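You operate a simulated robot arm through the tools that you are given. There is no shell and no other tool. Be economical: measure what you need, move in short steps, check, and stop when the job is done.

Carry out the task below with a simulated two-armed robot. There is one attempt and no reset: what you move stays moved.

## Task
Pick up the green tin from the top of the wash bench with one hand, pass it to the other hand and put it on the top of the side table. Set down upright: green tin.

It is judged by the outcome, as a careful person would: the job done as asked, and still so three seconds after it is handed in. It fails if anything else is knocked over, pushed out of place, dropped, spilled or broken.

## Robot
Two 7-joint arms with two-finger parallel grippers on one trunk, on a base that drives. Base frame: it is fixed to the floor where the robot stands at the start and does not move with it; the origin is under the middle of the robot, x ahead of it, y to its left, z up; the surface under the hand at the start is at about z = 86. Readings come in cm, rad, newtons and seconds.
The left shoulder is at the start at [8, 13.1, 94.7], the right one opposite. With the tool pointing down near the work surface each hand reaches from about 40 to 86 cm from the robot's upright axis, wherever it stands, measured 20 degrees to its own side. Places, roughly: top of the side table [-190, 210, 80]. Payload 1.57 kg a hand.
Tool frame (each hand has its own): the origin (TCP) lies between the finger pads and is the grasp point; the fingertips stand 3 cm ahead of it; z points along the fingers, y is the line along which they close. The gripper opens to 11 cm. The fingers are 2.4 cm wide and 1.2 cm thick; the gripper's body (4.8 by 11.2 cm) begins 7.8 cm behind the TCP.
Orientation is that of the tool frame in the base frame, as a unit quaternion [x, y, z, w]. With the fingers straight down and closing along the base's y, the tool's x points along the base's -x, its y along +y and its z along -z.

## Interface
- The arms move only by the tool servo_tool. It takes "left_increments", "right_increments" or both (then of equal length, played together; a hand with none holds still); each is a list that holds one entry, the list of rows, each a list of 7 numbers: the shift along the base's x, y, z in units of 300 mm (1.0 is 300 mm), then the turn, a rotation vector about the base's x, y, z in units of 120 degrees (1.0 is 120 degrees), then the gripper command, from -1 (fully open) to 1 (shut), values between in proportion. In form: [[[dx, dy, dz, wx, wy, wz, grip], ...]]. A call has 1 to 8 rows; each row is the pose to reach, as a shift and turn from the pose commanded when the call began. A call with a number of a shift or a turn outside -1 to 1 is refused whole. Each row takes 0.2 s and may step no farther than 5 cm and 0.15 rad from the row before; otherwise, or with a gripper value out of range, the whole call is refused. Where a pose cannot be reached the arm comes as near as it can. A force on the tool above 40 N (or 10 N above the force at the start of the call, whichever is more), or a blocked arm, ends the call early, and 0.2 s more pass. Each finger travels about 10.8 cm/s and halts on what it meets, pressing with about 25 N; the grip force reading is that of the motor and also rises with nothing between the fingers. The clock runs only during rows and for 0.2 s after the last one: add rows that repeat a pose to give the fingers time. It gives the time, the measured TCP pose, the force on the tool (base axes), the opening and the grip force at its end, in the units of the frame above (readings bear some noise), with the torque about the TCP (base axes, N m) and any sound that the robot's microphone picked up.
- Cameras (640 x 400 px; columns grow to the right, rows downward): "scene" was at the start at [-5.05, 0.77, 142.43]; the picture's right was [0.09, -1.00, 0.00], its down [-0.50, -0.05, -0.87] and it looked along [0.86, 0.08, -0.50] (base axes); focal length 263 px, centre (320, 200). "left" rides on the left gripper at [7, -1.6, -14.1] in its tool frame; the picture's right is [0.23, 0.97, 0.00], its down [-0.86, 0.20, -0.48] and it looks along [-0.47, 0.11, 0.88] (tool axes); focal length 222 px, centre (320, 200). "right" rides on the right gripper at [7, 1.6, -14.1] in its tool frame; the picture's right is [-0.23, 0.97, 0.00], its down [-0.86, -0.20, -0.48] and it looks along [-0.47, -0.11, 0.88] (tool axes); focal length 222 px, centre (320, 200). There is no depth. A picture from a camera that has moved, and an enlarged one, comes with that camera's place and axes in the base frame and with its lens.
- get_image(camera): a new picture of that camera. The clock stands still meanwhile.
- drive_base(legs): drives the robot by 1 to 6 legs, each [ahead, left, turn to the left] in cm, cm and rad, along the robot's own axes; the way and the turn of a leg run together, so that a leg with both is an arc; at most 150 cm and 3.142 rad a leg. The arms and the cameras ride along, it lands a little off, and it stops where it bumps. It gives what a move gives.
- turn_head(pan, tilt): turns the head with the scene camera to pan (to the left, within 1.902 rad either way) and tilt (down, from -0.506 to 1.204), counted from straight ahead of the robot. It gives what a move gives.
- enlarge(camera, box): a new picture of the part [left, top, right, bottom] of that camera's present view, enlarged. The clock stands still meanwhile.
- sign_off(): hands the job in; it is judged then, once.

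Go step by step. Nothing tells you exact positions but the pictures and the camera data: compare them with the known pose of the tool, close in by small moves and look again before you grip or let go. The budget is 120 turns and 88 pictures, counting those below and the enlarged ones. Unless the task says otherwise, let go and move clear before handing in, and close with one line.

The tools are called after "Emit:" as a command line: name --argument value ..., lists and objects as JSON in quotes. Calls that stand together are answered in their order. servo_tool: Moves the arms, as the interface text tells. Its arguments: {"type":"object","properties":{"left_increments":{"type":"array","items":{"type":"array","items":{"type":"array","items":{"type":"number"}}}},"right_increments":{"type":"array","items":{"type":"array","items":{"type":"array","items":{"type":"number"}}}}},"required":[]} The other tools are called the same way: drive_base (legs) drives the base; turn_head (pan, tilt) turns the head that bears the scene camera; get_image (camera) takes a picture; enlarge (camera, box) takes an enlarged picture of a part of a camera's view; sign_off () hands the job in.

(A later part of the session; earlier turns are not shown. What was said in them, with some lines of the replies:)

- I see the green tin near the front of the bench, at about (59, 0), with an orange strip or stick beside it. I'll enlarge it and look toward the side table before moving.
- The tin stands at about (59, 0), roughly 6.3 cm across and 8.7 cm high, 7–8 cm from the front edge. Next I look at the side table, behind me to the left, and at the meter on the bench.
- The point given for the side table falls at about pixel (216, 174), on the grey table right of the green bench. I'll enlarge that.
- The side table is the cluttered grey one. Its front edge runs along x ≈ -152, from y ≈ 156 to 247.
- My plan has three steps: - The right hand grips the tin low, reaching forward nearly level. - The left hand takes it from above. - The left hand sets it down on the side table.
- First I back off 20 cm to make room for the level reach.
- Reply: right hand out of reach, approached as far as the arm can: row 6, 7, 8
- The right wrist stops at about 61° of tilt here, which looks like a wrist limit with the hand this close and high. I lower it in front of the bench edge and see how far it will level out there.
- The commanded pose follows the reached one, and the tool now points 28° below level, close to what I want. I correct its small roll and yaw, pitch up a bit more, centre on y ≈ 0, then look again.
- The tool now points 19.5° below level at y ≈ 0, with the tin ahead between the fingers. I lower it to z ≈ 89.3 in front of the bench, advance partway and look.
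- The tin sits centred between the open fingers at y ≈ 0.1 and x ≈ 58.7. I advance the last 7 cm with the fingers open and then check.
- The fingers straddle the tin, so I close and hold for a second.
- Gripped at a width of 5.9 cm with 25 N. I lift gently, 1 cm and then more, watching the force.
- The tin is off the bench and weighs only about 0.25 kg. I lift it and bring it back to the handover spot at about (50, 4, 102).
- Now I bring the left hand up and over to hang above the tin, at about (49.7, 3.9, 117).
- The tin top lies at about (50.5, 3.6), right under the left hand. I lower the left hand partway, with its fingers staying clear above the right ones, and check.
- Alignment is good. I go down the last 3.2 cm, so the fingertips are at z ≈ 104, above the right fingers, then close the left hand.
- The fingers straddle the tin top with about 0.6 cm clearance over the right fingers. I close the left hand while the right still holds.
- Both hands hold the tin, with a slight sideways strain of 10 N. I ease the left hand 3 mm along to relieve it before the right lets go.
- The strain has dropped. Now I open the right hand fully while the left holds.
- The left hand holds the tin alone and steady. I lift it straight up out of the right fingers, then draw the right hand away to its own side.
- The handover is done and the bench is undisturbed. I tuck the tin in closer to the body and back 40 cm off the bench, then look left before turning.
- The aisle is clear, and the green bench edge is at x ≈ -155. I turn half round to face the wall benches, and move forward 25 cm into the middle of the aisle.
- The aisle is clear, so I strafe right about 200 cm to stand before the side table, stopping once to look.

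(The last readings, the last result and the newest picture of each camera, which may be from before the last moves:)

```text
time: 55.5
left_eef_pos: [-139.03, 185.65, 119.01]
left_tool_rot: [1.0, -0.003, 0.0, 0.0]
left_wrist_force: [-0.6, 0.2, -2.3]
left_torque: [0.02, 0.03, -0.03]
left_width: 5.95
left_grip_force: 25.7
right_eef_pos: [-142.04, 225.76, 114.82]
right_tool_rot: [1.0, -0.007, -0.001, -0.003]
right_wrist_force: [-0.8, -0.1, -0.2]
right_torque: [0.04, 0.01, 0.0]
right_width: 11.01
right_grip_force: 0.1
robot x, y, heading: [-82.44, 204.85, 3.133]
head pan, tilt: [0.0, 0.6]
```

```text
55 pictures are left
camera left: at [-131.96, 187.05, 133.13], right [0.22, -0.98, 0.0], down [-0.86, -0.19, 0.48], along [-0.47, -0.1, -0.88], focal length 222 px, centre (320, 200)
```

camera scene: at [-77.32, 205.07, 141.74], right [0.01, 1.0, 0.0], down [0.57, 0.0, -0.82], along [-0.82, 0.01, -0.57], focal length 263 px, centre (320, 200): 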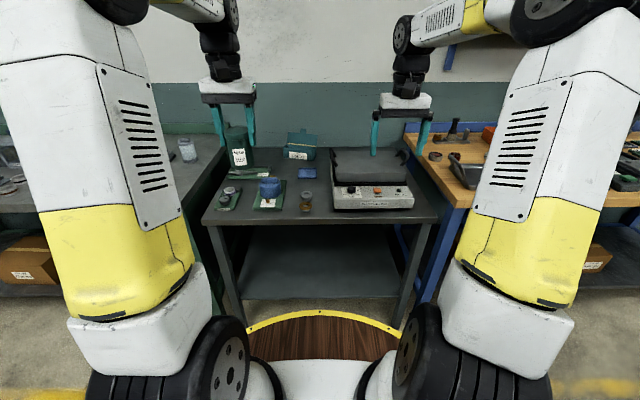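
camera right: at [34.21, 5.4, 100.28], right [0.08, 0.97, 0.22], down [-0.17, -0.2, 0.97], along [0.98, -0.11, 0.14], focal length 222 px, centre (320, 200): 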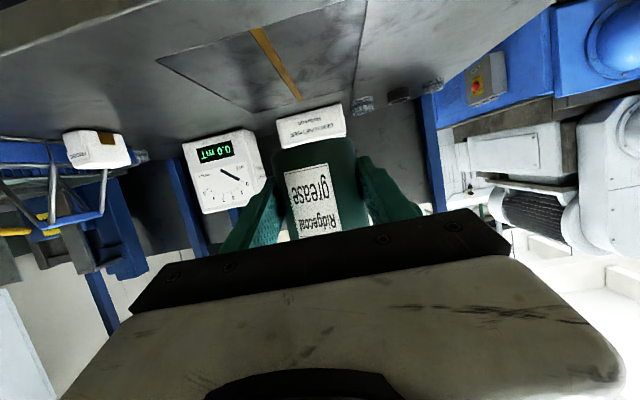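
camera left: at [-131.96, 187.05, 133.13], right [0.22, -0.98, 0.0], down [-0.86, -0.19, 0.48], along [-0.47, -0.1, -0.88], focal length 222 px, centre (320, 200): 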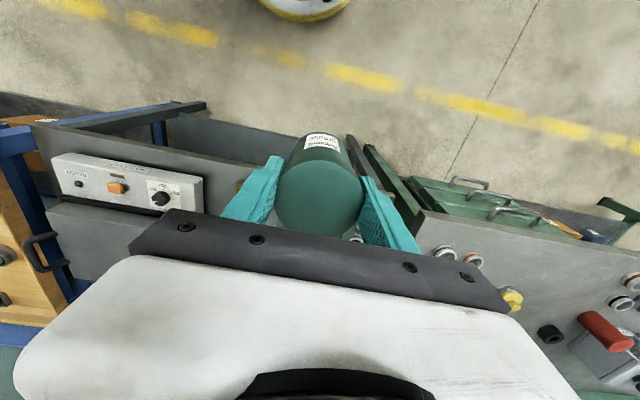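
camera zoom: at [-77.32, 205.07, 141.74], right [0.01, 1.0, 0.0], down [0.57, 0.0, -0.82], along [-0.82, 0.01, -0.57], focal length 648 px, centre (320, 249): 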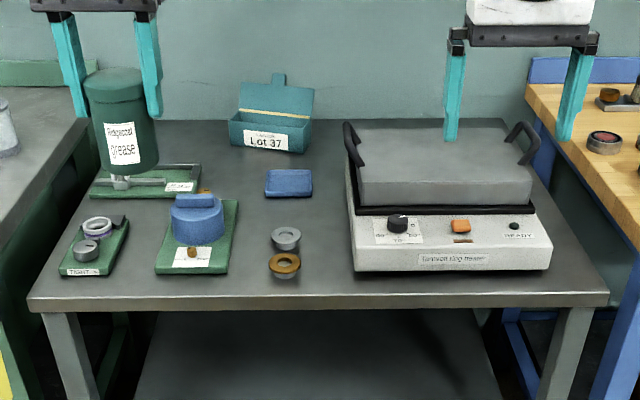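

The side table is cluttered. The best free patch is in the middle, behind the two rings and in front of the small blue pad, around (-177.6, 201), with about 2.4 cm to spare each way. I move a little forward and right so the left hand can reach it.

Emit:
drive_base --legs '[[17, -8, 0]]'

Emit:
get_image --camera "scene"

Emit:
enlarge --camera "scene" --box '[190, 130, 390, 255]'

```text
time: 57.1
left_eef_pos: [-156.04, 193.52, 119.05]
left_tool_rot: [1.0, -0.002, 0.0, 0.0]
left_wrist_force: [0.3, 0.5, -1.7]
left_torque: [-0.03, 0.03, 0.01]
left_width: 5.93
left_grip_force: 25.1
right_eef_pos: [-159.17, 233.78, 114.8]
right_tool_rot: [1.0, -0.007, 0.0, -0.002]
right_wrist_force: [-0.1, 0.3, -0.7]
right_torque: [0.02, 0.0, 0.0]
right_width: 10.99
right_grip_force: 0.1
robot x, y, heading: [-99.65, 213.32, 3.133]
head pan, tilt: [0.0, 0.6]
```

```text
54 pictures are left
camera scene: at [-94.36, 213.11, 141.74], right [0.01, 1.0, 0.0], down [0.57, 0.0, -0.82], along [-0.82, 0.01, -0.57], focal length 263 px, centre (320, 200)
```

scene: 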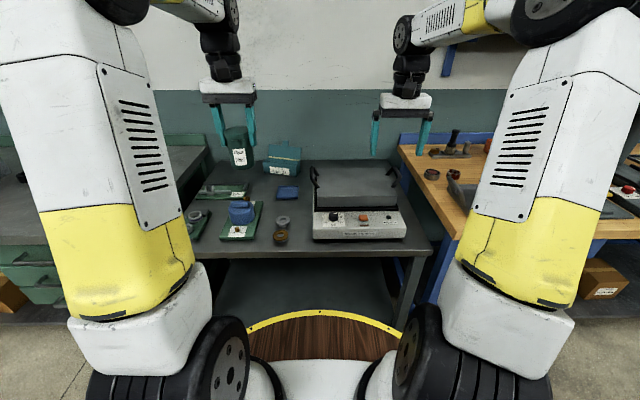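

```text
3.20 times, centred on (290, 192) of scene
camera zoom: at [-94.36, 213.11, 141.74], right [0.01, 1.0, 0.0], down [0.57, 0.0, -0.82], along [-0.82, 0.01, -0.57], focal length 842 px, centre (416, 224)
```

zoom: 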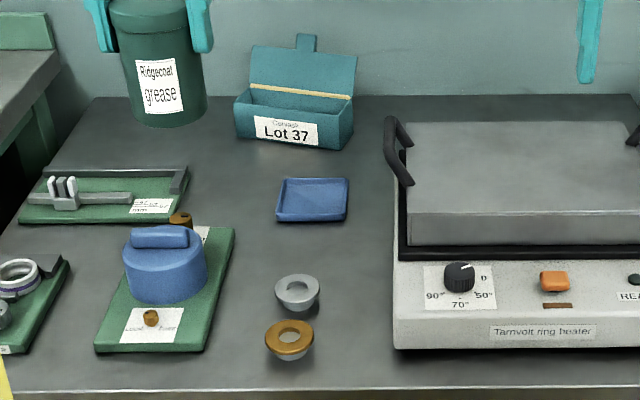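

I refine the free patch to x from -170 (rings) to -183.6 (blue tray) and y from 191 to 210. The target is (-176.7, 201.5). I move the tin over it, still high, and look.

Emit:
servo_tool --left_increments '[[[-0.14, 0.05, 0, 0, 0, 0, 1], [-0.28, 0.11, 0, 0, 0, 0, 1], [-0.42, 0.17, 0, 0, 0, 0, 1], [-0.56, 0.22, 0, 0, 0, 0, 1], [-0.69, 0.267, -0.05, 0, 0, 0, 1], [-0.69, 0.267, -0.15, 0, 0, 0, 1], [-0.69, 0.267, -0.25, 0, 0, 0, 1], [-0.69, 0.267, -0.25, 0, 0, 0, 1]]]'

Emit:
enlarge --camera "scene" --box '[190, 100, 390, 255]'

Emit:
get_image --camera "left"

```text
time: 58.9
left_eef_pos: [-176.69, 201.48, 111.37]
left_tool_rot: [1.0, -0.003, 0.0, 0.0]
left_wrist_force: [0.3, 0.3, -2.0]
left_torque: [0.01, -0.03, -0.01]
left_width: 5.94
left_grip_force: 25.1
left hand out of reach, approached as far as the arm can: row 5, 6
right_eef_pos: [-159.19, 233.88, 114.84]
right_tool_rot: [1.0, -0.006, -0.001, -0.002]
right_wrist_force: [0.6, -0.4, -0.5]
right_torque: [-0.01, 0.0, 0.01]
right_width: 11.0
right_grip_force: 0.1
robot x, y, heading: [-99.18, 213.02, 3.135]
head pan, tilt: [0.0, 0.6]
```

```text
2.58 times, centred on (290, 178) of scene
camera zoom: at [-94.39, 213.12, 141.74], right [0.01, 1.0, 0.0], down [0.57, 0.0, -0.82], along [-0.82, 0.01, -0.57], focal length 679 px, centre (397, 258)
```

zoom: 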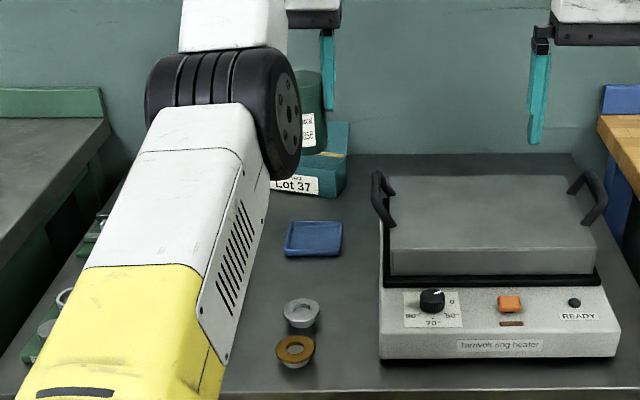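

```text
51 pictures are left
camera left: at [-169.74, 202.92, 125.62], right [0.22, -0.98, 0.0], down [-0.86, -0.19, 0.48], along [-0.47, -0.11, -0.88], focal length 222 px, centre (320, 200)
```

left: 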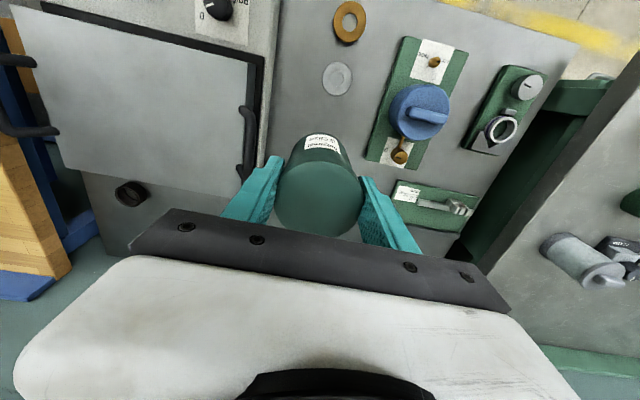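

Now the left camera shows the patch clearly: the rings are nearer me at x ≈ -169, and the heater handle is off to the side at y ≈ 211. I lower to z ≈ 93 and check again before touching down.

Emit:
servo_tool --left_increments '[[[-0.017, -0.01, -0.13, 0, 0, 0, 1], [-0.017, -0.01, -0.26, 0, 0, 0, 1], [-0.017, -0.01, -0.39, 0, 0, 0, 1], [-0.017, -0.01, -0.51, 0, 0, 0, 1], [-0.017, -0.01, -0.61, 0, 0, 0, 1], [-0.017, -0.01, -0.61, 0, 0, 0, 1]]]'

Emit:
get_image --camera "left"

Emit:
enlarge --camera "scene" --box '[190, 100, 390, 255]'

```text
time: 60.3
left_eef_pos: [-181.11, 201.41, 93.76]
left_tool_rot: [1.0, -0.003, 0.002, 0.0]
left_wrist_force: [0.0, -0.3, -1.8]
left_torque: [-0.01, 0.0, 0.01]
left_width: 5.92
left_grip_force: 25.5
left hand out of reach, approached as far as the arm can: row 1, 2, 3, 4, 5, 6
right_eef_pos: [-159.08, 233.78, 114.98]
right_tool_rot: [1.0, -0.007, -0.001, -0.002]
right_wrist_force: [0.4, 0.1, -0.3]
right_torque: [0.0, -0.03, 0.03]
right_width: 10.99
right_grip_force: 0.1
robot x, y, heading: [-99.33, 213.21, 3.131]
head pan, tilt: [0.0, 0.6]
```

```text
50 pictures are left
camera left: at [-174.05, 202.95, 107.84], right [0.22, -0.98, 0.0], down [-0.86, -0.19, 0.48], along [-0.46, -0.11, -0.88], focal length 222 px, centre (320, 200)
```

left: 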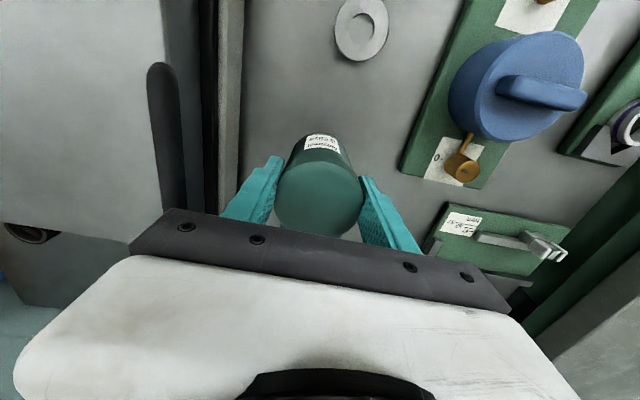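

```text
2.58 times, centred on (290, 178) of scene
camera zoom: at [-94.39, 213.12, 141.74], right [0.01, 1.0, 0.0], down [0.57, 0.0, -0.82], along [-0.82, 0.01, -0.57], focal length 679 px, centre (397, 258)
```

zoom: 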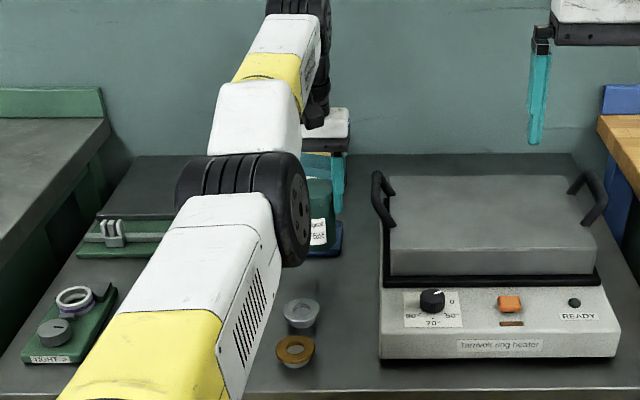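

The hand ended up 4 cm too far out, at x = -181, because of a reach limit, and it is still above everything. I bring it back to x ≈ -177 and see whether it holds.

Emit:
servo_tool --left_increments '[[[0.06, -0.003, 0, 0, 0, 0, 1], [0.13, -0.003, 0, 0, 0, 0, 1], [0.13, -0.003, 0, 0, 0, 0, 1]]]'

```text
time: 61.1
left_eef_pos: [-181.0, 201.64, 93.96]
left_tool_rot: [1.0, -0.003, 0.0, 0.0]
left_wrist_force: [-0.5, -0.2, -1.7]
left_torque: [0.01, 0.01, 0.02]
left_width: 5.9
left_grip_force: 24.8
left hand out of reach, approached as far as the arm can: row 1, 2, 3
right_eef_pos: [-159.14, 233.87, 114.81]
right_tool_rot: [1.0, -0.007, -0.001, -0.002]
right_wrist_force: [0.4, 0.4, 0.4]
right_torque: [-0.03, -0.02, 0.05]
right_width: 11.0
right_grip_force: 0.0
robot x, y, heading: [-99.58, 213.18, 3.134]
head pan, tilt: [0.0, 0.6]
```

The arm is at a joint limit in this pose. The stated reach is measured 20° to the arm's own side, so I raise the tin, pull it back, and shift the base right to put the target in that direction.

Emit:
servo_tool --left_increments '[[[0, 0, 0.15, 0, 0, 0, 1], [0, 0, 0.3, 0, 0, 0, 1], [0, 0, 0.45, 0, 0, 0, 1], [0.1, -0.05, 0.55, 0, 0, 0, 1], [0.22, -0.1, 0.6, 0, 0, 0, 1], [0.34, -0.15, 0.6, 0, 0, 0, 1], [0.46, -0.2, 0.6, 0, 0, 0, 1], [0.46, -0.2, 0.6, 0, 0, 0, 1]]]'

Emit:
get_image --camera "scene"

```text
time: 62.9
left_eef_pos: [-167.22, 195.39, 111.95]
left_tool_rot: [1.0, -0.004, 0.0, 0.0]
left_wrist_force: [0.4, 0.3, -2.0]
left_torque: [0.02, -0.01, 0.0]
left_width: 5.92
left_grip_force: 25.1
left hand out of reach, approached as far as the arm can: row 1, 2, 3, 4
right_eef_pos: [-159.14, 233.82, 114.9]
right_tool_rot: [1.0, -0.007, -0.001, -0.002]
right_wrist_force: [0.0, 0.3, -0.1]
right_torque: [-0.03, 0.0, 0.04]
right_width: 10.98
right_grip_force: 0.2
robot x, y, heading: [-99.85, 213.4, 3.137]
head pan, tilt: [0.0, 0.6]
```

```text
48 pictures are left
camera scene: at [-94.37, 213.12, 141.74], right [0.01, 1.0, 0.0], down [0.57, 0.0, -0.82], along [-0.82, 0.01, -0.57], focal length 263 px, centre (320, 200)
```

scene: 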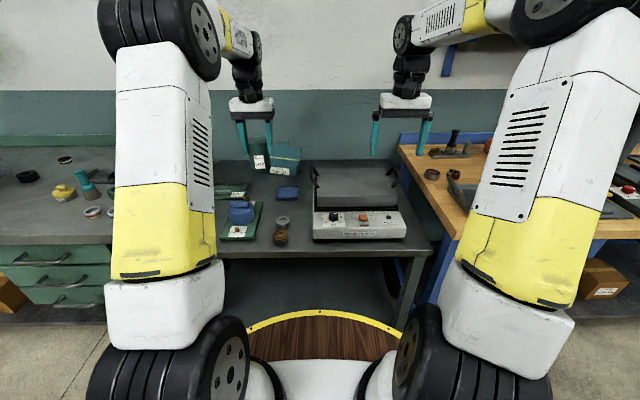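

The arm is back in a normal pose. I shift the base 12 cm right and 2 cm ahead.

Emit:
drive_base --legs '[[2, -12, 0]]'

Emit:
get_image --camera "scene"

```text
time: 64.1
left_eef_pos: [-169.13, 207.66, 111.87]
left_tool_rot: [1.0, -0.005, -0.001, -0.001]
left_wrist_force: [0.1, 0.2, -3.1]
left_torque: [-0.01, 0.0, -0.02]
left_width: 5.93
left_grip_force: 25.4
right_eef_pos: [-161.02, 245.92, 114.92]
right_tool_rot: [1.0, -0.008, -0.001, -0.003]
right_wrist_force: [0.4, -0.8, -0.4]
right_torque: [0.05, 0.01, 0.01]
right_width: 11.01
right_grip_force: 0.1
robot x, y, heading: [-101.62, 225.29, 3.129]
head pan, tilt: [0.0, 0.6]
```

```text
47 pictures are left
camera scene: at [-96.31, 225.13, 141.74], right [0.01, 1.0, 0.0], down [0.57, -0.01, -0.82], along [-0.82, 0.01, -0.57], focal length 263 px, centre (320, 200)
```

scene: 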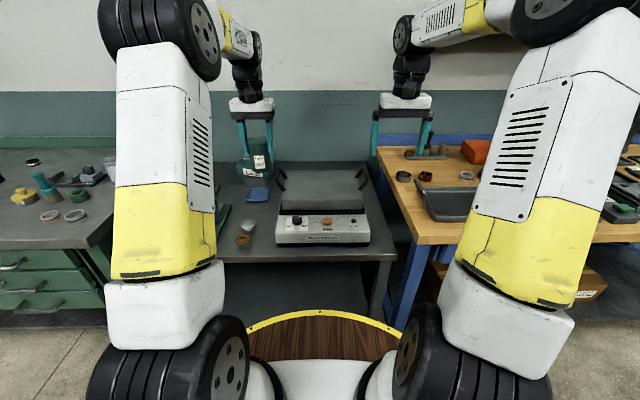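

Now I move the tin over the target at (-177.2, 201), at height, and come down to about z = 102.

Emit:
servo_tool --left_increments '[[[-0.09, -0.073, 0, 0, 0, 0, 1], [-0.18, -0.146, 0, 0, 0, 0, 1], [-0.269, -0.22, 0, 0, 0, 0, 1], [-0.269, -0.22, -0.12, 0, 0, 0, 1], [-0.269, -0.22, -0.24, 0, 0, 0, 1], [-0.269, -0.22, -0.32, 0, 0, 0, 1], [-0.269, -0.22, -0.32, 0, 0, 0, 1]]]'

Emit:
get_image --camera "left"

```text
time: 65.7
left_eef_pos: [-177.35, 200.91, 102.35]
left_tool_rot: [1.0, -0.005, 0.001, 0.0]
left_wrist_force: [0.6, -0.3, -2.0]
left_torque: [-0.01, -0.03, -0.01]
left_width: 5.94
left_grip_force: 25.4
right_eef_pos: [-160.89, 246.0, 114.9]
right_tool_rot: [1.0, -0.008, 0.0, -0.003]
right_wrist_force: [0.0, 0.6, 0.7]
right_torque: [-0.01, 0.01, -0.03]
right_width: 11.01
right_grip_force: 0.1
robot x, y, heading: [-101.2, 225.15, 3.133]
head pan, tilt: [0.0, 0.6]
```

```text
46 pictures are left
camera left: at [-170.36, 202.39, 116.48], right [0.22, -0.98, 0.0], down [-0.86, -0.19, 0.48], along [-0.47, -0.1, -0.88], focal length 222 px, centre (320, 200)
```

left: 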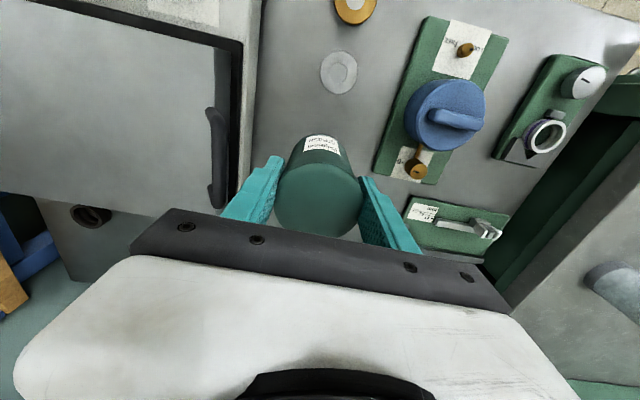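

The pose holds with no reach trouble, and the tin clears the rings by about 3 cm. I lower to z ≈ 90.5, just above the surface, and check from the scene camera.

Emit:
servo_tool --left_increments '[[[0, 0, -0.1, 0, 0, 0, 1], [0, 0, -0.2, 0, 0, 0, 1], [0, 0, -0.3, 0, 0, 0, 1], [0, 0, -0.39, 0, 0, 0, 1], [0, 0, -0.39, 0, 0, 0, 1]]]'

Emit:
enlarge --camera "scene" --box '[190, 130, 390, 255]'

Emit:
get_image --camera "left"

```text
time: 66.9
left_eef_pos: [-177.3, 201.23, 90.73]
left_tool_rot: [1.0, -0.004, -0.001, 0.001]
left_wrist_force: [0.4, -0.4, -2.4]
left_torque: [-0.01, -0.03, 0.0]
left_width: 5.93
left_grip_force: 25.1
right_eef_pos: [-161.11, 246.02, 114.93]
right_tool_rot: [1.0, -0.008, 0.0, -0.002]
right_wrist_force: [0.0, 0.3, 0.2]
right_torque: [0.01, 0.0, 0.0]
right_width: 11.0
right_grip_force: 0.1
robot x, y, heading: [-101.32, 225.15, 3.137]
head pan, tilt: [0.0, 0.6]
```

```text
3.20 times, centred on (290, 192) of scene
camera zoom: at [-96.31, 225.15, 141.74], right [0.01, 1.0, 0.0], down [0.57, -0.01, -0.82], along [-0.82, 0.01, -0.57], focal length 842 px, centre (416, 224)
```

zoom: 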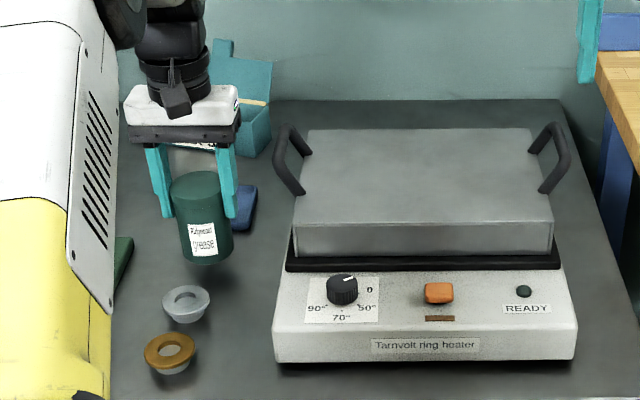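

```text
44 pictures are left
camera left: at [-170.2, 202.64, 104.83], right [0.22, -0.98, 0.0], down [-0.86, -0.19, 0.48], along [-0.47, -0.1, -0.88], focal length 222 px, centre (320, 200)
```

left: 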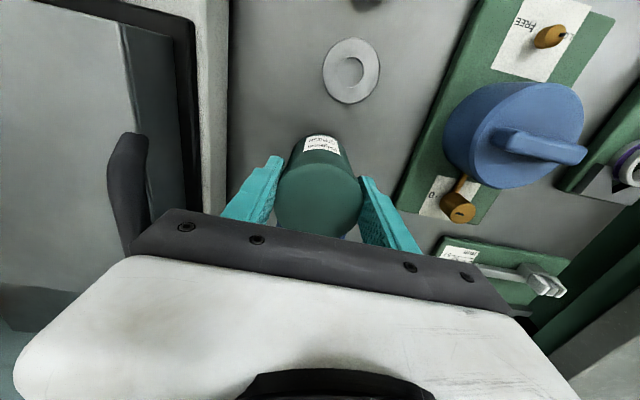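

It is well placed, with its shadow just below and the tray and rings clear. I lower slowly to feel for contact.

Emit:
servo_tool --left_increments '[[[0, 0, -0.015, 0, 0, 0, 1], [0, 0, -0.03, 0, 0, 0, 1], [0, 0, -0.045, 0, 0, 0, 1], [0, 0, -0.06, 0, 0, 0, 1]]]'

Emit:
enlarge --camera "scene" --box '[220, 170, 300, 220]'

```text
time: 67.9
left_eef_pos: [-177.37, 201.02, 88.92]
left_tool_rot: [1.0, -0.005, 0.0, 0.0]
left_wrist_force: [-0.1, -0.5, -1.7]
left_torque: [0.02, -0.03, 0.01]
left_width: 5.93
left_grip_force: 24.9
right_eef_pos: [-161.05, 245.85, 114.88]
right_tool_rot: [1.0, -0.008, -0.001, -0.003]
right_wrist_force: [0.0, -0.7, -0.3]
right_torque: [-0.01, -0.02, -0.01]
right_width: 11.0
right_grip_force: 0.0
robot x, y, heading: [-101.38, 225.36, 3.13]
head pan, tilt: [0.0, 0.6]
```

```text
8.00 times, centred on (260, 195) of scene
camera zoom: at [-96.31, 225.15, 141.74], right [0.01, 1.0, 0.0], down [0.57, -0.01, -0.82], along [-0.82, 0.01, -0.57], focal length 2106 px, centre (800, 240)
```

zoom: 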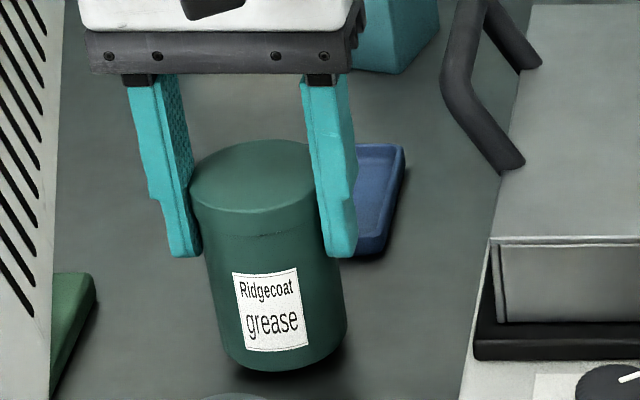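

It is nearly down. I continue in 2 mm steps.

Emit:
servo_tool --left_increments '[[[0, 0, -0.007, 0, 0, 0, 1], [0, 0, -0.013, 0, 0, 0, 1], [0, 0, -0.02, 0, 0, 0, 1], [0, 0, -0.02, 0, 0, 0, 1]]]'

```text
time: 68.9
left_eef_pos: [-177.28, 201.08, 88.29]
left_tool_rot: [1.0, -0.005, -0.001, 0.0]
left_wrist_force: [2.9, 1.0, 8.9]
left_torque: [0.09, 0.02, -0.07]
left_width: 5.92
left_grip_force: 25.0
right_eef_pos: [-160.87, 245.98, 114.93]
right_tool_rot: [1.0, -0.008, -0.003, -0.001]
right_wrist_force: [-0.9, 0.1, -0.4]
right_torque: [0.02, 0.0, 0.0]
right_width: 11.01
right_grip_force: 0.0
robot x, y, heading: [-101.42, 225.23, 3.134]
head pan, tilt: [0.0, 0.6]
```

Contact: about 11 N of support from the table. I ease off a touch and open the fingers to about 8.6 cm.

Emit:
servo_tool --left_increments '[[[0, 0, 0.005, 0, 0, 0, 1], [0, 0, 0.005, 0, 0, 0, -0.1], [0, 0, 0.005, 0, 0, 0, -0.3], [0, 0, 0.005, 0, 0, 0, -0.56], [0, 0, 0.005, 0, 0, 0, -0.56]]]'

Emit:
enlarge --camera "scene" --box '[220, 170, 300, 220]'

Emit:
get_image --camera "left"

```text
time: 70.1
left_eef_pos: [-177.24, 201.03, 88.45]
left_tool_rot: [1.0, -0.005, 0.001, 0.0]
left_wrist_force: [1.1, -0.9, 0.1]
left_torque: [0.01, 0.02, 0.03]
left_width: 8.6
left_grip_force: 0.1
right_eef_pos: [-160.91, 246.08, 114.86]
right_tool_rot: [1.0, -0.008, -0.001, -0.003]
right_wrist_force: [-0.3, -0.2, 0.4]
right_torque: [0.03, 0.0, 0.01]
right_width: 11.0
right_grip_force: 0.0
robot x, y, heading: [-101.63, 225.14, 3.14]
head pan, tilt: [0.0, 0.6]
```

```text
8.00 times, centred on (260, 195) of scene
camera zoom: at [-96.31, 225.15, 141.74], right [0.01, 1.0, 0.0], down [0.57, -0.01, -0.82], along [-0.82, 0.01, -0.57], focal length 2106 px, centre (800, 240)
```

zoom: 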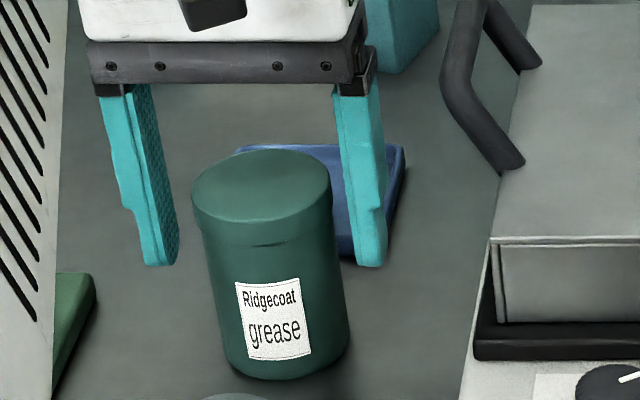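

```text
41 pictures are left
camera left: at [-170.29, 202.52, 102.51], right [0.22, -0.98, 0.0], down [-0.86, -0.19, 0.48], along [-0.47, -0.1, -0.88], focal length 222 px, centre (320, 200)
```

left: 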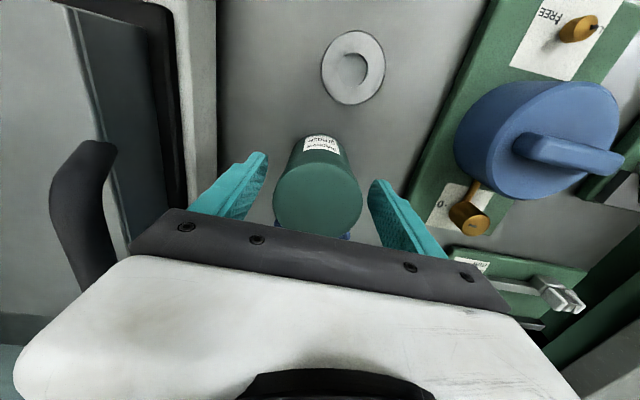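

The tin is standing free between the open fingers. I lift the hand straight up well clear, then draw it back.

Emit:
servo_tool --left_increments '[[[0, 0, 0.06, 0, 0, 0, -0.56], [0, 0, 0.16, 0, 0, 0, -0.56], [0, 0, 0.3, 0, 0, 0, -0.56], [0, 0, 0.44, 0, 0, 0, -0.56], [0, 0, 0.58, 0, 0, 0, -0.56], [0, 0, 0.72, 0, 0, 0, -0.56], [0.1, 0.03, 0.8, 0, 0, 0, -0.56], [0.22, 0.06, 0.8, 0, 0, 0, -0.56]]]'

Emit:
enlarge --camera "scene" --box '[190, 130, 390, 255]'

Emit:
get_image --camera "left"

```text
time: 71.9
left_eef_pos: [-170.86, 202.73, 112.27]
left_tool_rot: [1.0, -0.005, 0.001, 0.0]
left_wrist_force: [0.0, 0.9, -0.5]
left_torque: [0.01, -0.02, 0.03]
left_width: 8.59
left_grip_force: 0.1
right_eef_pos: [-160.9, 246.13, 114.77]
right_tool_rot: [1.0, -0.009, -0.001, -0.002]
right_wrist_force: [-0.3, -0.1, 0.8]
right_torque: [0.0, -0.06, 0.01]
right_width: 10.98
right_grip_force: 0.0
robot x, y, heading: [-101.48, 225.44, 3.13]
head pan, tilt: [0.0, 0.6]
```

```text
3.20 times, centred on (290, 192) of scene
camera zoom: at [-96.36, 225.14, 141.75], right [0.01, 1.0, 0.0], down [0.57, -0.01, -0.82], along [-0.82, 0.01, -0.57], focal length 842 px, centre (416, 224)
```

zoom: 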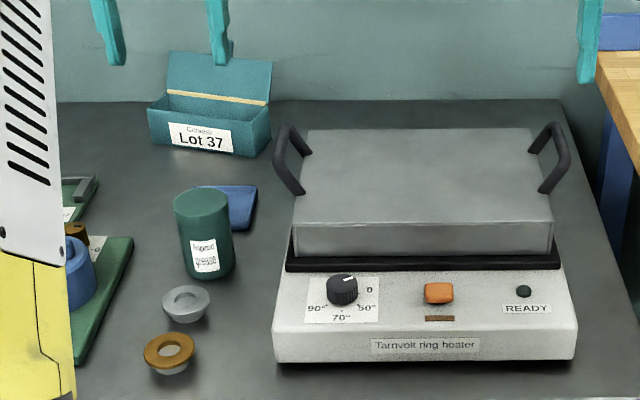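

```text
39 pictures are left
camera left: at [-163.66, 204.18, 126.5], right [0.22, -0.98, 0.0], down [-0.86, -0.19, 0.48], along [-0.47, -0.1, -0.88], focal length 222 px, centre (320, 200)
```

left: 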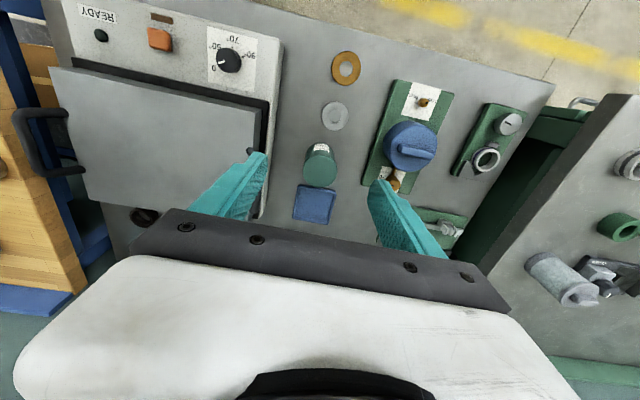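

The tin stands upright on the side table between the rings and the blue tray. Nothing else has moved, and both hands are clear, so I hand the job in.

Emit:
sign_off

```text
The job is handed in.
```

The green tin was picked up with the right hand, passed to the left, and set down upright on the side table with nothing else disturbed.
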